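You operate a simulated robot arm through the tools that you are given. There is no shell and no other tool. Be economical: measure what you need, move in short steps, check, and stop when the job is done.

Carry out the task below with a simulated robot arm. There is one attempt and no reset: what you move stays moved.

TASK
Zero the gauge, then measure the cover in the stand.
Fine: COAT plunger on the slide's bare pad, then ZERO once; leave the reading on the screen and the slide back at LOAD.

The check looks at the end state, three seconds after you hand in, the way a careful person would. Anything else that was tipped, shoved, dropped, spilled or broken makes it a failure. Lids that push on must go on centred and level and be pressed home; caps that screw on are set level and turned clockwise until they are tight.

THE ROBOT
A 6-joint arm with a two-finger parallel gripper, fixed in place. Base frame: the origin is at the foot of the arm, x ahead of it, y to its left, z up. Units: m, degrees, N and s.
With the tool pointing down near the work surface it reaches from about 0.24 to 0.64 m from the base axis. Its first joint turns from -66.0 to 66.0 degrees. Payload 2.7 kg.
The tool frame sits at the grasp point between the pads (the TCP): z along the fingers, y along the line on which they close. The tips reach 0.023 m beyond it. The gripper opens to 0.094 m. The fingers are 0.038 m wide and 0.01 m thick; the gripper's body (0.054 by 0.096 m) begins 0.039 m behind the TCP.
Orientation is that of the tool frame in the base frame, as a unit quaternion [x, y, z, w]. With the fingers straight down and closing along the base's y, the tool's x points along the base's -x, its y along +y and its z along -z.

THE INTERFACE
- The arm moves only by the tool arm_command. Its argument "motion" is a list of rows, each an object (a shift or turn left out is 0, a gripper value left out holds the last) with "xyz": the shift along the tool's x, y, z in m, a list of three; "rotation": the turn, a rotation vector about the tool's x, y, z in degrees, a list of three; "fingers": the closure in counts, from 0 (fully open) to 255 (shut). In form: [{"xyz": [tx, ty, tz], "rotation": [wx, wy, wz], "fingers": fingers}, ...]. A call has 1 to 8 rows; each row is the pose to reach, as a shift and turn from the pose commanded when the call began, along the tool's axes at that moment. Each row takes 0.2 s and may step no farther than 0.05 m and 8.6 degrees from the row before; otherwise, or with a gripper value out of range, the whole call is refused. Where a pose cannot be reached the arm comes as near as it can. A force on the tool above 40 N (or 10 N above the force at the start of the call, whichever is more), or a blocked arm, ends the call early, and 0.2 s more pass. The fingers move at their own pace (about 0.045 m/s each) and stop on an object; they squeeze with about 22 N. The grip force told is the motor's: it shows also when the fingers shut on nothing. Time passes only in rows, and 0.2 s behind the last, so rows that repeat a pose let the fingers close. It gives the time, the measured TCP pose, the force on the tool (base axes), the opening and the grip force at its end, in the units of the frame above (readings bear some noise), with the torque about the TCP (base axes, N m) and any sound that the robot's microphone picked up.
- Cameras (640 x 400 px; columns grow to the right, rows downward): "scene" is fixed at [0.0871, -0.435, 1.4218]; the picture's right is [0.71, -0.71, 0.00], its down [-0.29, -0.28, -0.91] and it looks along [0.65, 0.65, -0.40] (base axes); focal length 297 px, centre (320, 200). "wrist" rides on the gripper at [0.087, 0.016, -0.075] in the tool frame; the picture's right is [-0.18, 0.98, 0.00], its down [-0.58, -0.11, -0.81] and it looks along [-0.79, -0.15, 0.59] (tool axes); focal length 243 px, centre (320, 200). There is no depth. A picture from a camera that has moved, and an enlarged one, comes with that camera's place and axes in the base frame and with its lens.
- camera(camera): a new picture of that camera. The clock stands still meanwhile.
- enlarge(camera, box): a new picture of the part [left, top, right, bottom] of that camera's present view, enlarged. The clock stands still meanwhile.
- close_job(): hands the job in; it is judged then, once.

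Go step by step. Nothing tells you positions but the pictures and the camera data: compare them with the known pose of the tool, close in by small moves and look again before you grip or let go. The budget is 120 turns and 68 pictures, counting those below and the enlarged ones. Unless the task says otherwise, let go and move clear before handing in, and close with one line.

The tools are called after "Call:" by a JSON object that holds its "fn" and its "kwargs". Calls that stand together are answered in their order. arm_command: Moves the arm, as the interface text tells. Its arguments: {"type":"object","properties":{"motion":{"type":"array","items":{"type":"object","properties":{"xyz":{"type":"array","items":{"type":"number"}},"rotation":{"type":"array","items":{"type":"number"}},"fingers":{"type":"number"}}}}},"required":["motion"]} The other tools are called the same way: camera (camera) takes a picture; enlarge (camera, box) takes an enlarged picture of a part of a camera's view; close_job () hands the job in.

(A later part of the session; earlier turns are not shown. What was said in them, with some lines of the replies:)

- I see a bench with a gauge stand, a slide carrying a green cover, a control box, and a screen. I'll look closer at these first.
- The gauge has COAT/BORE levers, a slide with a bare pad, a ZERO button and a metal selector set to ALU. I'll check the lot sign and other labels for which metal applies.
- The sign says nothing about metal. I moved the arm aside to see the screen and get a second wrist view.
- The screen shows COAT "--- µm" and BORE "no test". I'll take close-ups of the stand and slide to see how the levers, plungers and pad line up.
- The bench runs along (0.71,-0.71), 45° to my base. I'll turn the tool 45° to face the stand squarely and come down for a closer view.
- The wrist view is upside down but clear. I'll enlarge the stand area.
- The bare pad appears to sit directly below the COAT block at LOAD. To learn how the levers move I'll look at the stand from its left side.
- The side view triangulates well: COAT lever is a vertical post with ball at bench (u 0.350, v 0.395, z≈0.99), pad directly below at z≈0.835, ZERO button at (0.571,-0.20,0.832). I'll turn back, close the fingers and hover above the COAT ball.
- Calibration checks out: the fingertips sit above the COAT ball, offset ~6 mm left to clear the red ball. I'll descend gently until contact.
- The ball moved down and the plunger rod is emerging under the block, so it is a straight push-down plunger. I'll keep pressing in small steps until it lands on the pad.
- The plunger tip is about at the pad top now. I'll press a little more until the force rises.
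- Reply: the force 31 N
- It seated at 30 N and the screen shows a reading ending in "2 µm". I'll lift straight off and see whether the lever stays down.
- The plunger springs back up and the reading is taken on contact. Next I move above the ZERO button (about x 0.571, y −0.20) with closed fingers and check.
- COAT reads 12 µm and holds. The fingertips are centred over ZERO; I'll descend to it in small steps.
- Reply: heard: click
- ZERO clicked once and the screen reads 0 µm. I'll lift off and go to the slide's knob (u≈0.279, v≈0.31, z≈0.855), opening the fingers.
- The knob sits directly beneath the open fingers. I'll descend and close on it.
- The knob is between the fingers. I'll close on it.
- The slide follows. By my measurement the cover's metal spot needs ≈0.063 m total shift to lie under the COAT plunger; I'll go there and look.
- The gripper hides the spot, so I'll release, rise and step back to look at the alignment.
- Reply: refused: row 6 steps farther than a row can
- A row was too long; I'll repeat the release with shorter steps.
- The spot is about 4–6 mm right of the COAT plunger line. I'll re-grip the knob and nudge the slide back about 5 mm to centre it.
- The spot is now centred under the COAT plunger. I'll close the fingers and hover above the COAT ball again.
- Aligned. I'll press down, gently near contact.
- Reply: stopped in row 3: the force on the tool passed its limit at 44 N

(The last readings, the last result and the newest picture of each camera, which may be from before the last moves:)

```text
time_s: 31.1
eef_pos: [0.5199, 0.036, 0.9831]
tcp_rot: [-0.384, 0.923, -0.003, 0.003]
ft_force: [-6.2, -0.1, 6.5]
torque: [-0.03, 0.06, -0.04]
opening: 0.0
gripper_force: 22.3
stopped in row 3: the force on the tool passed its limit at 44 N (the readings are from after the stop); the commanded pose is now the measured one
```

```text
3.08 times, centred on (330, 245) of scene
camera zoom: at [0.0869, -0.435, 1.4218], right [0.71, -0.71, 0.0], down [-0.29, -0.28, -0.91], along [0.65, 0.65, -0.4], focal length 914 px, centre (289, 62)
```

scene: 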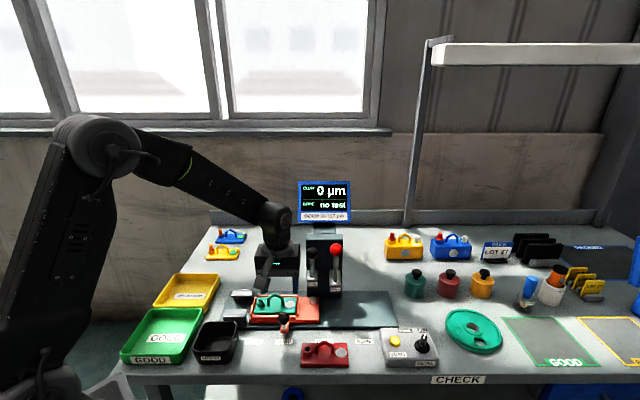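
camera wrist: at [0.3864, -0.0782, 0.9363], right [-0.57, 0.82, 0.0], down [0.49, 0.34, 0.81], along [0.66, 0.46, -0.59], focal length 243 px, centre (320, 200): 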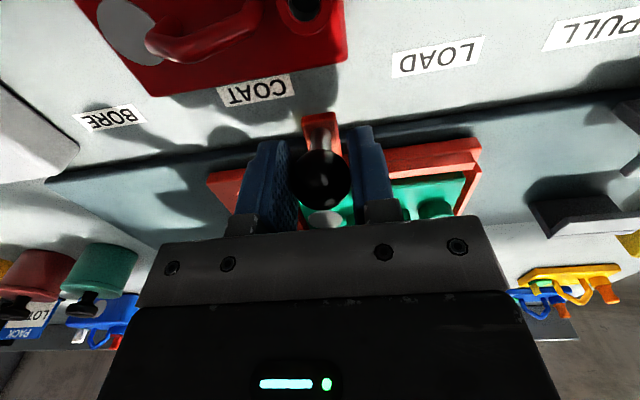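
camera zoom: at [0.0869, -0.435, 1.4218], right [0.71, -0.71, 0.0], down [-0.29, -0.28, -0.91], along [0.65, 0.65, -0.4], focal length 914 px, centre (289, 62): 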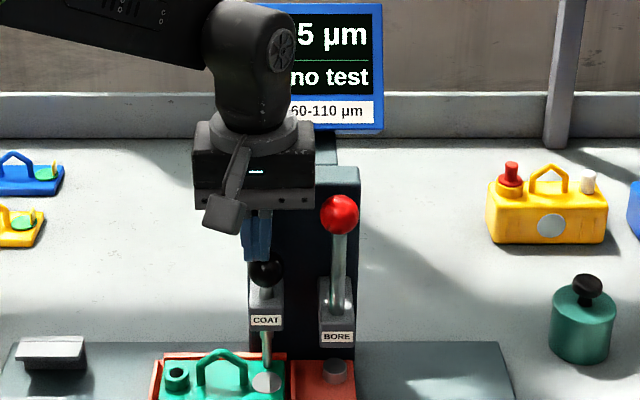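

Contact gave a reading ending in 5 µm. Let me check exactly where the plunger lands and the value.

Call:
{"fn": "enlarge", "kwargs": {"camera": "scene", "box": [290, 270, 340, 310]}}

Call:
{"fn": "arm_command", "kwargs": {"motion": [{"xyz": [0, 0, -0.01]}, {"xyz": [0, 0, -0.03]}, {"xyz": [0, 0, -0.07]}, {"xyz": [0.04, 0.02, -0.09]}, {"xyz": [0.08, 0.05, -0.1]}, {"xyz": [0.12, 0.08, -0.1]}]}}

Call:
{"fn": "enlarge", "kwargs": {"camera": "scene", "box": [260, 170, 390, 320]}}

```text
10.00 times, centred on (315, 290) of scene
camera zoom: at [0.0869, -0.435, 1.4218], right [0.71, -0.71, 0.0], down [-0.29, -0.28, -0.91], along [0.65, 0.65, -0.4], focal length 2971 px, centre (370, -700)
```

zoom: 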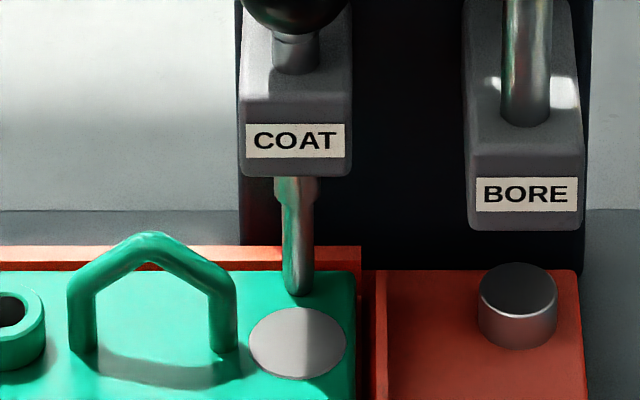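

```text
refused: row 5 steps farther than a row can; nothing moved
```

```text
2.67 times, centred on (325, 245) of scene
camera zoom: at [0.0869, -0.435, 1.4218], right [0.71, -0.71, 0.0], down [-0.29, -0.28, -0.91], along [0.65, 0.65, -0.4], focal length 792 px, centre (307, 80)
```

zoom: 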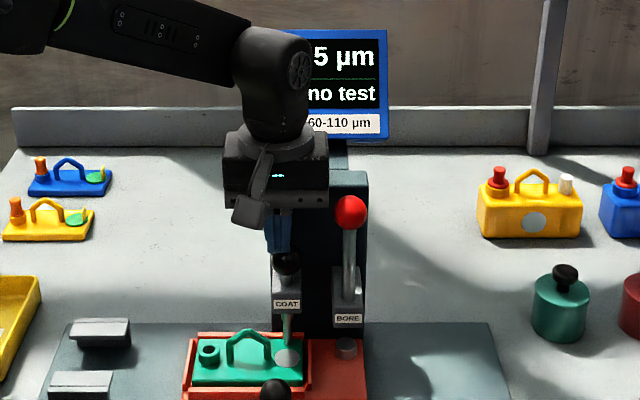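

Important: the plunger actually lands on the green coating behind the grey disc (the disc is ~2 cm in front of the plunger line), which explains why the COAT label is ~0.035 m further along. I'll lift off, read the value, then bring the slide to the real COAT station.

Call:
{"fn": "arm_command", "kwargs": {"motion": [{"xyz": [0, 0, -0.01]}, {"xyz": [0, 0, -0.03]}, {"xyz": [0, 0, -0.07]}, {"xyz": [0.03, 0.02, -0.09]}, {"xyz": [0.06, 0.05, -0.1]}, {"xyz": [0.09, 0.08, -0.1]}, {"xyz": [0.11, 0.11, -0.1]}]}}

Call:
{"fn": "enlarge", "kwargs": {"camera": "scene", "box": [260, 170, 390, 320]}}

```text
time_s: 32.7
eef_pos: [0.363, 0.0354, 1.0819]
tcp_rot: [-0.383, 0.924, -0.003, 0.003]
ft_force: [-0.7, 0.9, 0.2]
torque: [-0.03, 0.0, 0.03]
opening: 0.0
gripper_force: 21.6
```

```text
2.67 times, centred on (325, 245) of scene
camera zoom: at [0.0871, -0.435, 1.4218], right [0.71, -0.71, 0.0], down [-0.29, -0.28, -0.91], along [0.65, 0.65, -0.4], focal length 792 px, centre (307, 80)
```

zoom: 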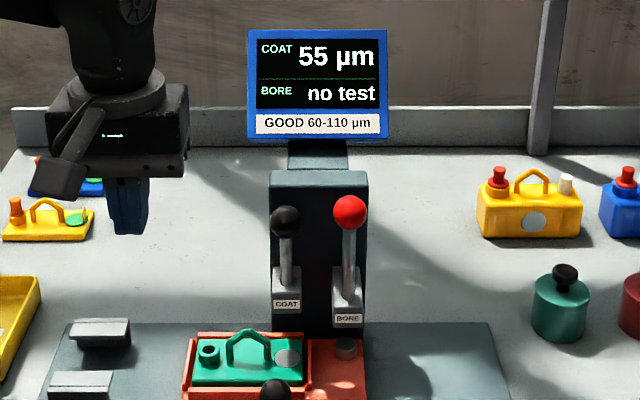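

It reads 55 µm at this off-station spot. Next I regrip the knob and move the slide to the COAT label (about 0.04 m further).

Call:
{"fn": "arm_command", "kwargs": {"motion": [{"xyz": [0, -0.03, 0.03], "fingers": 90}, {"xyz": [-0.01, -0.06, 0.06]}, {"xyz": [-0.0235, -0.09, 0.09]}, {"xyz": [-0.0235, -0.109, 0.12]}, {"xyz": [-0.0235, -0.109, 0.16]}, {"xyz": [-0.0235, -0.109, 0.19]}, {"xyz": [-0.0235, -0.109, 0.21]}, {"xyz": [-0.0235, -0.109, 0.22]}]}}

Call:
{"fn": "camera", "kwargs": {"camera": "wrist"}}

```text
time_s: 34.5
eef_pos: [0.4592, -0.0259, 0.8636]
tcp_rot: [-0.384, 0.924, -0.002, 0.002]
ft_force: [0.3, 0.0, 0.3]
torque: [0.0, 0.0, 0.0]
opening: 0.0606
gripper_force: 0.0
```

```text
22 pictures are left
camera wrist: at [0.3862, -0.0752, 0.9371], right [-0.57, 0.82, -0.01], down [0.48, 0.34, 0.81], along [0.67, 0.46, -0.59], focal length 243 px, centre (320, 200)
```

wrist: 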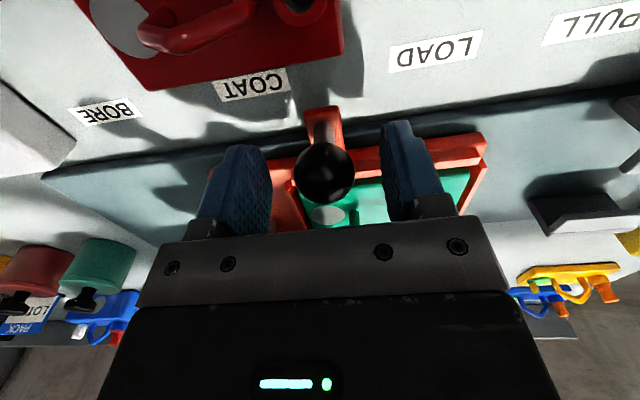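

Knob between the fingers again. Grip and slide to COAT.

Call:
{"fn": "arm_command", "kwargs": {"motion": [{"fingers": 255}, {}, {}, {"xyz": [0, -0.01, 0]}, {"xyz": [0, -0.02, 0]}, {"xyz": [0, -0.03, 0]}, {"xyz": [0, -0.036, 0]}]}}

Call:
{"fn": "enlarge", "kwargs": {"camera": "scene", "box": [260, 270, 380, 370]}}

```text
time_s: 36.1
eef_pos: [0.4847, -0.051, 0.8624]
tcp_rot: [-0.383, 0.924, -0.002, 0.002]
ft_force: [-3.3, -4.6, 3.7]
torque: [-0.33, 0.19, -0.11]
opening: 0.0295
gripper_force: 45.2
```

```text
4.00 times, centred on (320, 320) of scene
camera zoom: at [0.087, -0.4351, 1.4218], right [0.71, -0.71, 0.0], down [-0.29, -0.28, -0.91], along [0.65, 0.65, -0.4], focal length 1188 px, centre (320, -280)
```

zoom: 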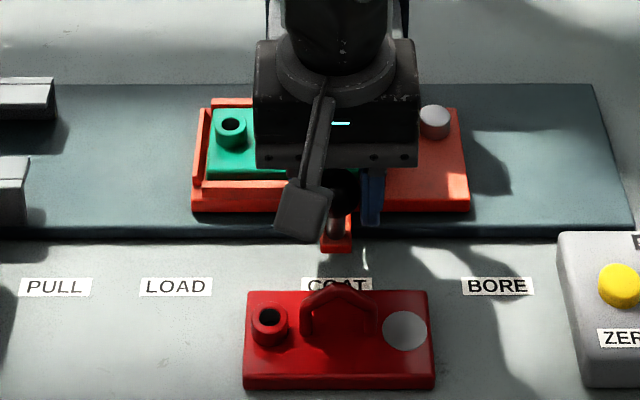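

The slide arm lines up with the COAT label. Release and back off to look.

Call:
{"fn": "arm_command", "kwargs": {"motion": [{"fingers": 90}, {}, {}, {"xyz": [0, 0, -0.03]}, {"xyz": [0, 0, -0.07]}, {"xyz": [0.025, 0.025, -0.1]}, {"xyz": [0.03, 0.055, -0.13]}, {"xyz": [0.03, 0.09, -0.16]}]}}

Call:
{"fn": "enlarge", "kwargs": {"camera": "scene", "box": [280, 250, 370, 330]}}

```text
time_s: 37.9
eef_pos: [0.3999, -0.0075, 1.0215]
tcp_rot: [-0.384, 0.923, -0.002, 0.002]
ft_force: [0.3, 0.2, -0.1]
torque: [0.0, -0.01, 0.02]
opening: 0.0607
gripper_force: 0.1
```

```text
5.00 times, centred on (325, 290) of scene
camera zoom: at [0.0871, -0.435, 1.4218], right [0.71, -0.71, 0.0], down [-0.29, -0.28, -0.91], along [0.65, 0.65, -0.4], focal length 1486 px, centre (295, -250)
```

zoom: 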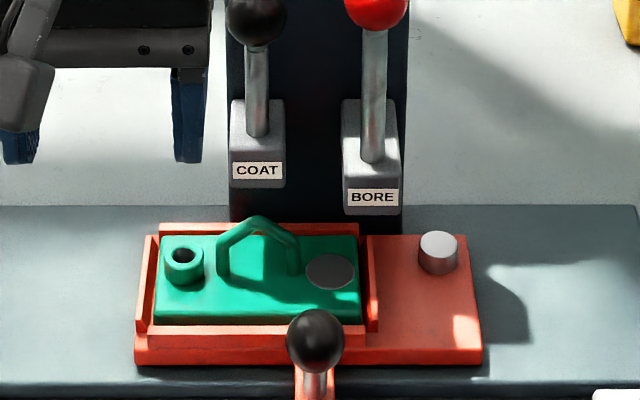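

The plunger's landing point is now on plain green coat behind the handle — the proper COAT spot. I'll close the fingers and hover over the COAT ball.

Call:
{"fn": "arm_command", "kwargs": {"motion": [{"xyz": [0, 0, -0.04], "fingers": 255}, {"xyz": [0, 0, -0.066]}, {"xyz": [-0.02, -0.02, -0.066]}, {"xyz": [-0.05, -0.035, -0.066]}, {"xyz": [-0.08, -0.0535, -0.066]}, {"xyz": [-0.1165, -0.0535, -0.066]}, {"xyz": [-0.1165, -0.0535, -0.045]}, {"xyz": [-0.1165, -0.0535, -0.045]}]}}

Call:
{"fn": "enlarge", "kwargs": {"camera": "scene", "box": [270, 170, 390, 300]}}

```text
time_s: 39.7
eef_pos: [0.5189, 0.0363, 1.0671]
tcp_rot: [-0.384, 0.924, -0.003, 0.003]
ft_force: [-0.1, 0.5, 0.4]
torque: [0.0, 0.02, 0.03]
opening: 0.0
gripper_force: 22.0
```

```text
3.08 times, centred on (330, 235) of scene
camera zoom: at [0.0871, -0.435, 1.4218], right [0.71, -0.71, 0.0], down [-0.29, -0.28, -0.91], along [0.65, 0.65, -0.4], focal length 914 px, centre (289, 92)
```

zoom: 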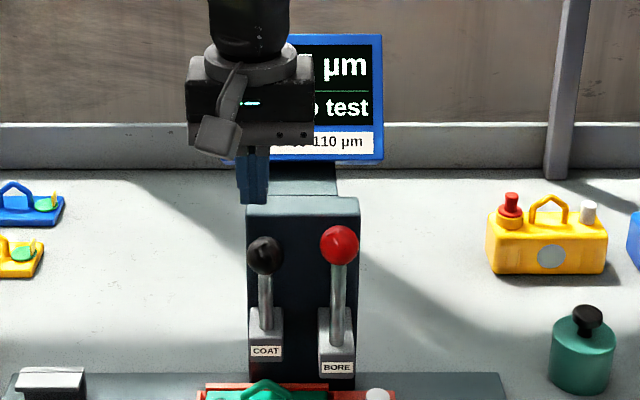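

Aligned over the COAT ball; pressing down to contact.

Call:
{"fn": "arm_command", "kwargs": {"motion": [{"xyz": [0, -0.0015, 0.03]}, {"xyz": [0, -0.0015, 0.055]}, {"xyz": [0, -0.0015, 0.07]}, {"xyz": [0, -0.0015, 0.079]}, {"xyz": [0, -0.0015, 0.083]}, {"xyz": [0, -0.0015, 0.086]}, {"xyz": [0, -0.0015, 0.089]}]}}

Call:
{"fn": "enlarge", "kwargs": {"camera": "scene", "box": [280, 180, 380, 310]}}

```text
time_s: 41.4
eef_pos: [0.5204, 0.035, 0.9833]
tcp_rot: [-0.384, 0.923, -0.004, 0.005]
ft_force: [-5.0, -0.4, 6.4]
torque: [-0.05, 0.03, -0.01]
opening: 0.0001
gripper_force: 22.1
stopped in row 7: the force on the tool passed its limit at 42 N (the readings are from after the stop); the commanded pose is now the measured one
```

```text
3.08 times, centred on (330, 245) of scene
camera zoom: at [0.0869, -0.435, 1.4218], right [0.71, -0.71, 0.0], down [-0.29, -0.28, -0.91], along [0.65, 0.65, -0.4], focal length 914 px, centre (289, 62)
```

zoom: 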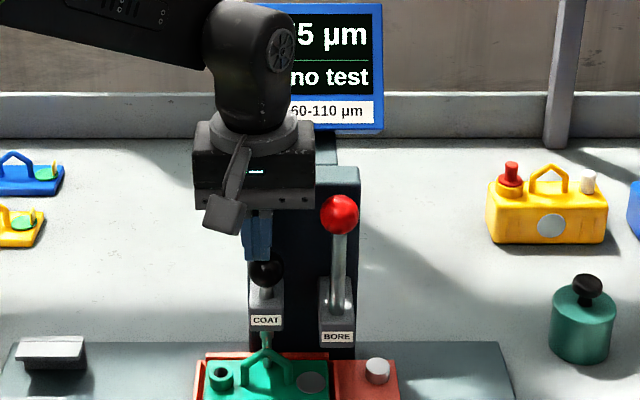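

The reading is taken at the COAT station. I'll lift off, then go back to the slide knob and read the screen on the way.

Call:
{"fn": "arm_command", "kwargs": {"motion": [{"xyz": [0, 0, -0.01]}, {"xyz": [0, 0, -0.03]}, {"xyz": [0, 0, -0.07]}, {"xyz": [0.03, 0.02, -0.09]}, {"xyz": [0.06, 0.05, -0.1]}, {"xyz": [0.09, 0.08, -0.1]}, {"xyz": [0.11, 0.11, -0.1]}]}}

Call:
{"fn": "enlarge", "kwargs": {"camera": "scene", "box": [260, 170, 390, 320]}}

```text
time_s: 43.0
eef_pos: [0.3629, 0.0373, 1.078]
tcp_rot: [-0.384, 0.923, -0.004, 0.004]
ft_force: [0.1, 0.0, 0.7]
torque: [0.02, -0.03, 0.05]
opening: 0.0
gripper_force: 22.5
```

```text
2.67 times, centred on (325, 245) of scene
camera zoom: at [0.0871, -0.435, 1.4218], right [0.71, -0.71, 0.0], down [-0.29, -0.28, -0.91], along [0.65, 0.65, -0.4], focal length 792 px, centre (307, 80)
```

zoom: 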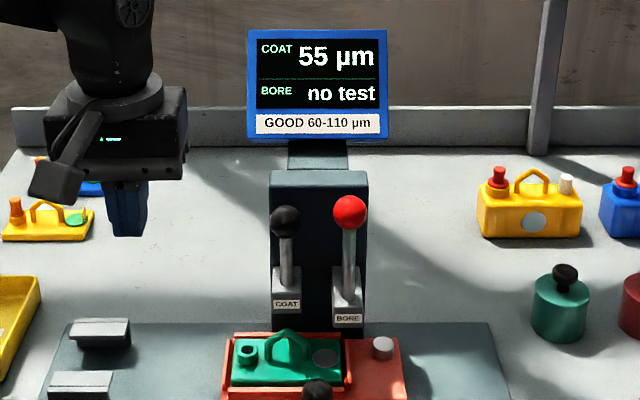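

55 µm again, at the proper station. I'll go down on the knob to bring the slide back to LOAD.

Call:
{"fn": "arm_command", "kwargs": {"motion": [{"xyz": [0, -0.035, 0.025], "fingers": 90}, {"xyz": [-0.01, -0.07, 0.05]}, {"xyz": [-0.0225, -0.105, 0.08]}, {"xyz": [-0.0225, -0.135, 0.11]}, {"xyz": [-0.0225, -0.1486, 0.145]}, {"xyz": [-0.0225, -0.1486, 0.18]}, {"xyz": [-0.0225, -0.1486, 0.205]}, {"xyz": [-0.0225, -0.1486, 0.215]}]}}

Call:
{"fn": "camera", "kwargs": {"camera": "wrist"}}

```text
time_s: 44.8
eef_pos: [0.487, -0.0542, 0.8653]
tcp_rot: [-0.384, 0.923, -0.003, 0.005]
ft_force: [0.8, 0.8, 0.1]
torque: [0.01, -0.03, 0.0]
opening: 0.0608
gripper_force: 0.0
```

```text
16 pictures are left
camera wrist: at [0.4135, -0.1049, 0.9394], right [-0.57, 0.82, -0.01], down [0.48, 0.34, 0.81], along [0.67, 0.46, -0.58], focal length 243 px, centre (320, 200)
```

wrist: 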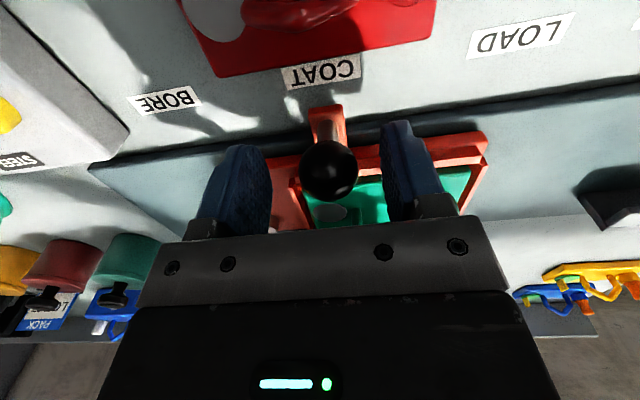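

Knob is between the fingers; closing.

Call:
{"fn": "arm_command", "kwargs": {"motion": [{"fingers": 255}, {}, {}, {}]}}

```text
time_s: 45.8
eef_pos: [0.4874, -0.0536, 0.8666]
tcp_rot: [-0.384, 0.923, -0.003, 0.005]
ft_force: [-1.2, 3.8, -0.6]
torque: [-0.03, 0.23, 0.03]
opening: 0.0295
gripper_force: 45.7
```

Gripped at u≈0.3826; LOAD was u≈0.283, so I move back 0.0995 m.

Call:
{"fn": "arm_command", "kwargs": {"motion": [{"xyz": [0, 0.012, 0]}, {"xyz": [0, 0.028, 0]}, {"xyz": [0, 0.045, 0]}, {"xyz": [0, 0.062, 0]}, {"xyz": [0, 0.08, 0]}, {"xyz": [0, 0.093, 0]}, {"xyz": [0, 0.0997, 0]}, {"xyz": [0, 0.0997, 0]}]}}

Call:
{"fn": "enlarge", "kwargs": {"camera": "scene", "box": [220, 270, 340, 360]}}

```text
time_s: 47.6
eef_pos: [0.4168, 0.0167, 0.8647]
tcp_rot: [-0.383, 0.924, -0.002, 0.004]
ft_force: [-20.1, -14.4, 22.3]
torque: [-0.08, 0.01, -0.01]
opening: 0.0295
gripper_force: 45.0
```

```text
4.44 times, centred on (280, 315) of scene
camera zoom: at [0.0863, -0.4354, 1.4217], right [0.71, -0.71, 0.0], down [-0.29, -0.28, -0.92], along [0.65, 0.65, -0.4], focal length 1320 px, centre (498, -311)
```

zoom: 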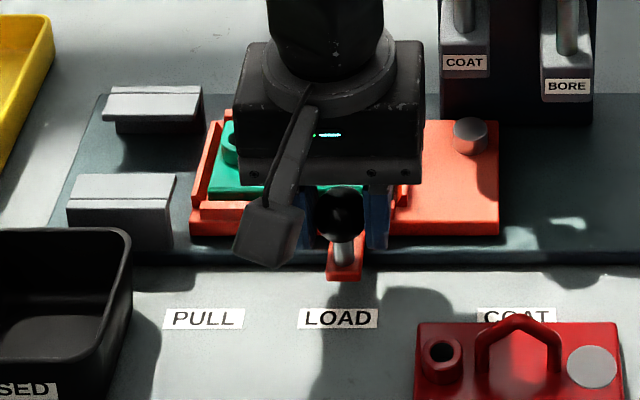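

The slide is ~2.5 mm short of its original LOAD position and there is some strain. I'll ease the strain and move the last bit.

Call:
{"fn": "arm_command", "kwargs": {"motion": [{"xyz": [0.001, 0.001, -0.001]}, {"xyz": [0.002, 0.0028, -0.002]}, {"xyz": [0.002, 0.0028, -0.002]}]}}

Call:
{"fn": "enlarge", "kwargs": {"camera": "scene", "box": [220, 270, 340, 360]}}

```text
time_s: 48.4
eef_pos: [0.4139, 0.0193, 0.8662]
tcp_rot: [-0.385, 0.923, -0.004, 0.006]
ft_force: [6.0, 5.6, -23.2]
torque: [-0.09, 0.01, 0.1]
opening: 0.0296
gripper_force: 45.2
```

```text
4.44 times, centred on (280, 315) of scene
camera zoom: at [0.0876, -0.4349, 1.4218], right [0.71, -0.71, 0.0], down [-0.29, -0.28, -0.91], along [0.65, 0.65, -0.4], focal length 1320 px, centre (498, -311)
```

zoom: 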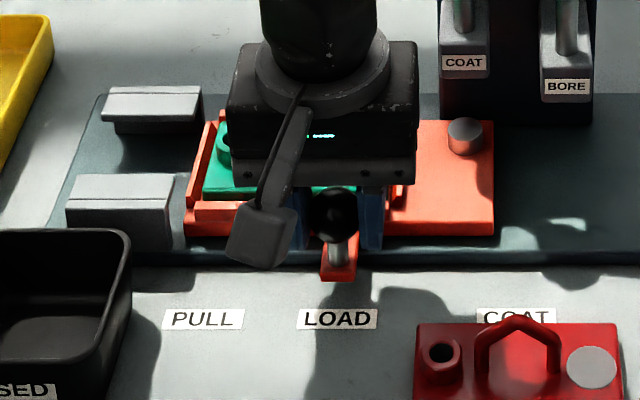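

The slide's edge now matches its original LOAD position. Ease the vertical tension, release, and move clear.

Call:
{"fn": "arm_command", "kwargs": {"motion": [{"xyz": [0, 0, 0.001]}, {"xyz": [0, 0, 0.001], "fingers": 90}, {"xyz": [0, 0, 0.001]}, {"xyz": [0, 0, 0.001]}, {"xyz": [0, 0, -0.03]}, {"xyz": [0, 0, -0.07]}, {"xyz": [0.02, 0.03, -0.1]}, {"xyz": [0.03, 0.06, -0.13]}]}}

Call:
{"fn": "camera", "kwargs": {"camera": "scene"}}

Call:
{"fn": "enlarge", "kwargs": {"camera": "scene", "box": [220, 270, 340, 360]}}

Call:
{"fn": "enlarge", "kwargs": {"camera": "scene", "box": [280, 170, 370, 230]}}

```text
time_s: 50.2
eef_pos: [0.3493, 0.039, 0.9984]
tcp_rot: [-0.384, 0.923, -0.004, 0.005]
ft_force: [0.1, -0.6, -0.5]
torque: [-0.02, -0.02, -0.01]
opening: 0.0607
gripper_force: 0.0
```

```text
13 pictures are left
```

scene: 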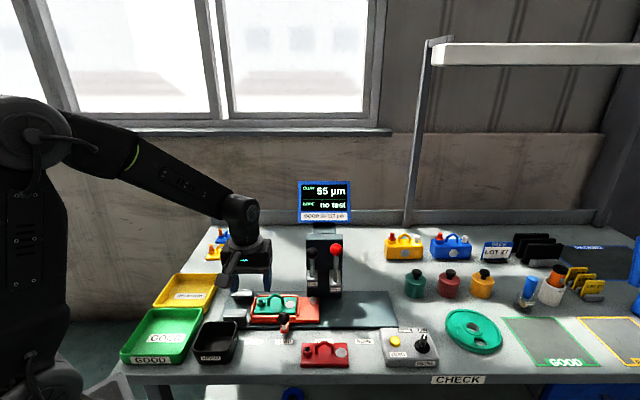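

```text
4.44 times, centred on (280, 315) of scene
camera zoom: at [0.0871, -0.435, 1.4218], right [0.71, -0.71, 0.0], down [-0.29, -0.28, -0.91], along [0.65, 0.65, -0.4], focal length 1320 px, centre (498, -311)
```

zoom: 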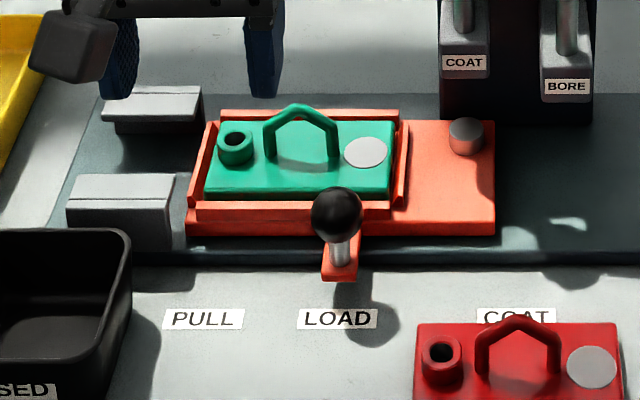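

```text
6.67 times, centred on (325, 200) of scene
camera zoom: at [0.0871, -0.435, 1.4218], right [0.71, -0.71, 0.0], down [-0.29, -0.28, -0.91], along [0.65, 0.65, -0.4], focal length 1981 px, centre (287, 200)
```

zoom: 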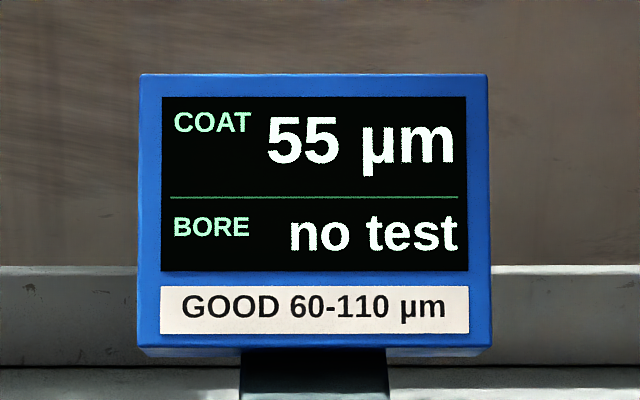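

The slide is back at LOAD with the cover in place, both plungers are up, the arm is clear and the screen shows COAT 55 µm. I'm handing the job in.

Call:
{"fn": "close_job", "kwargs": {}}

```text
The job is handed in.
```

The gauge was zeroed on the bare pad with one press of ZERO. The green cover in the stand then measured 55 µm, below the 60–110 µm GOOD range. That reading is still on the screen and the slide is back at LOAD. I took a first reading off-station, also 55 µm, then repeated it at the COAT mark. I left the metal selector on ALU, since nothing on the bench said which metal applies.
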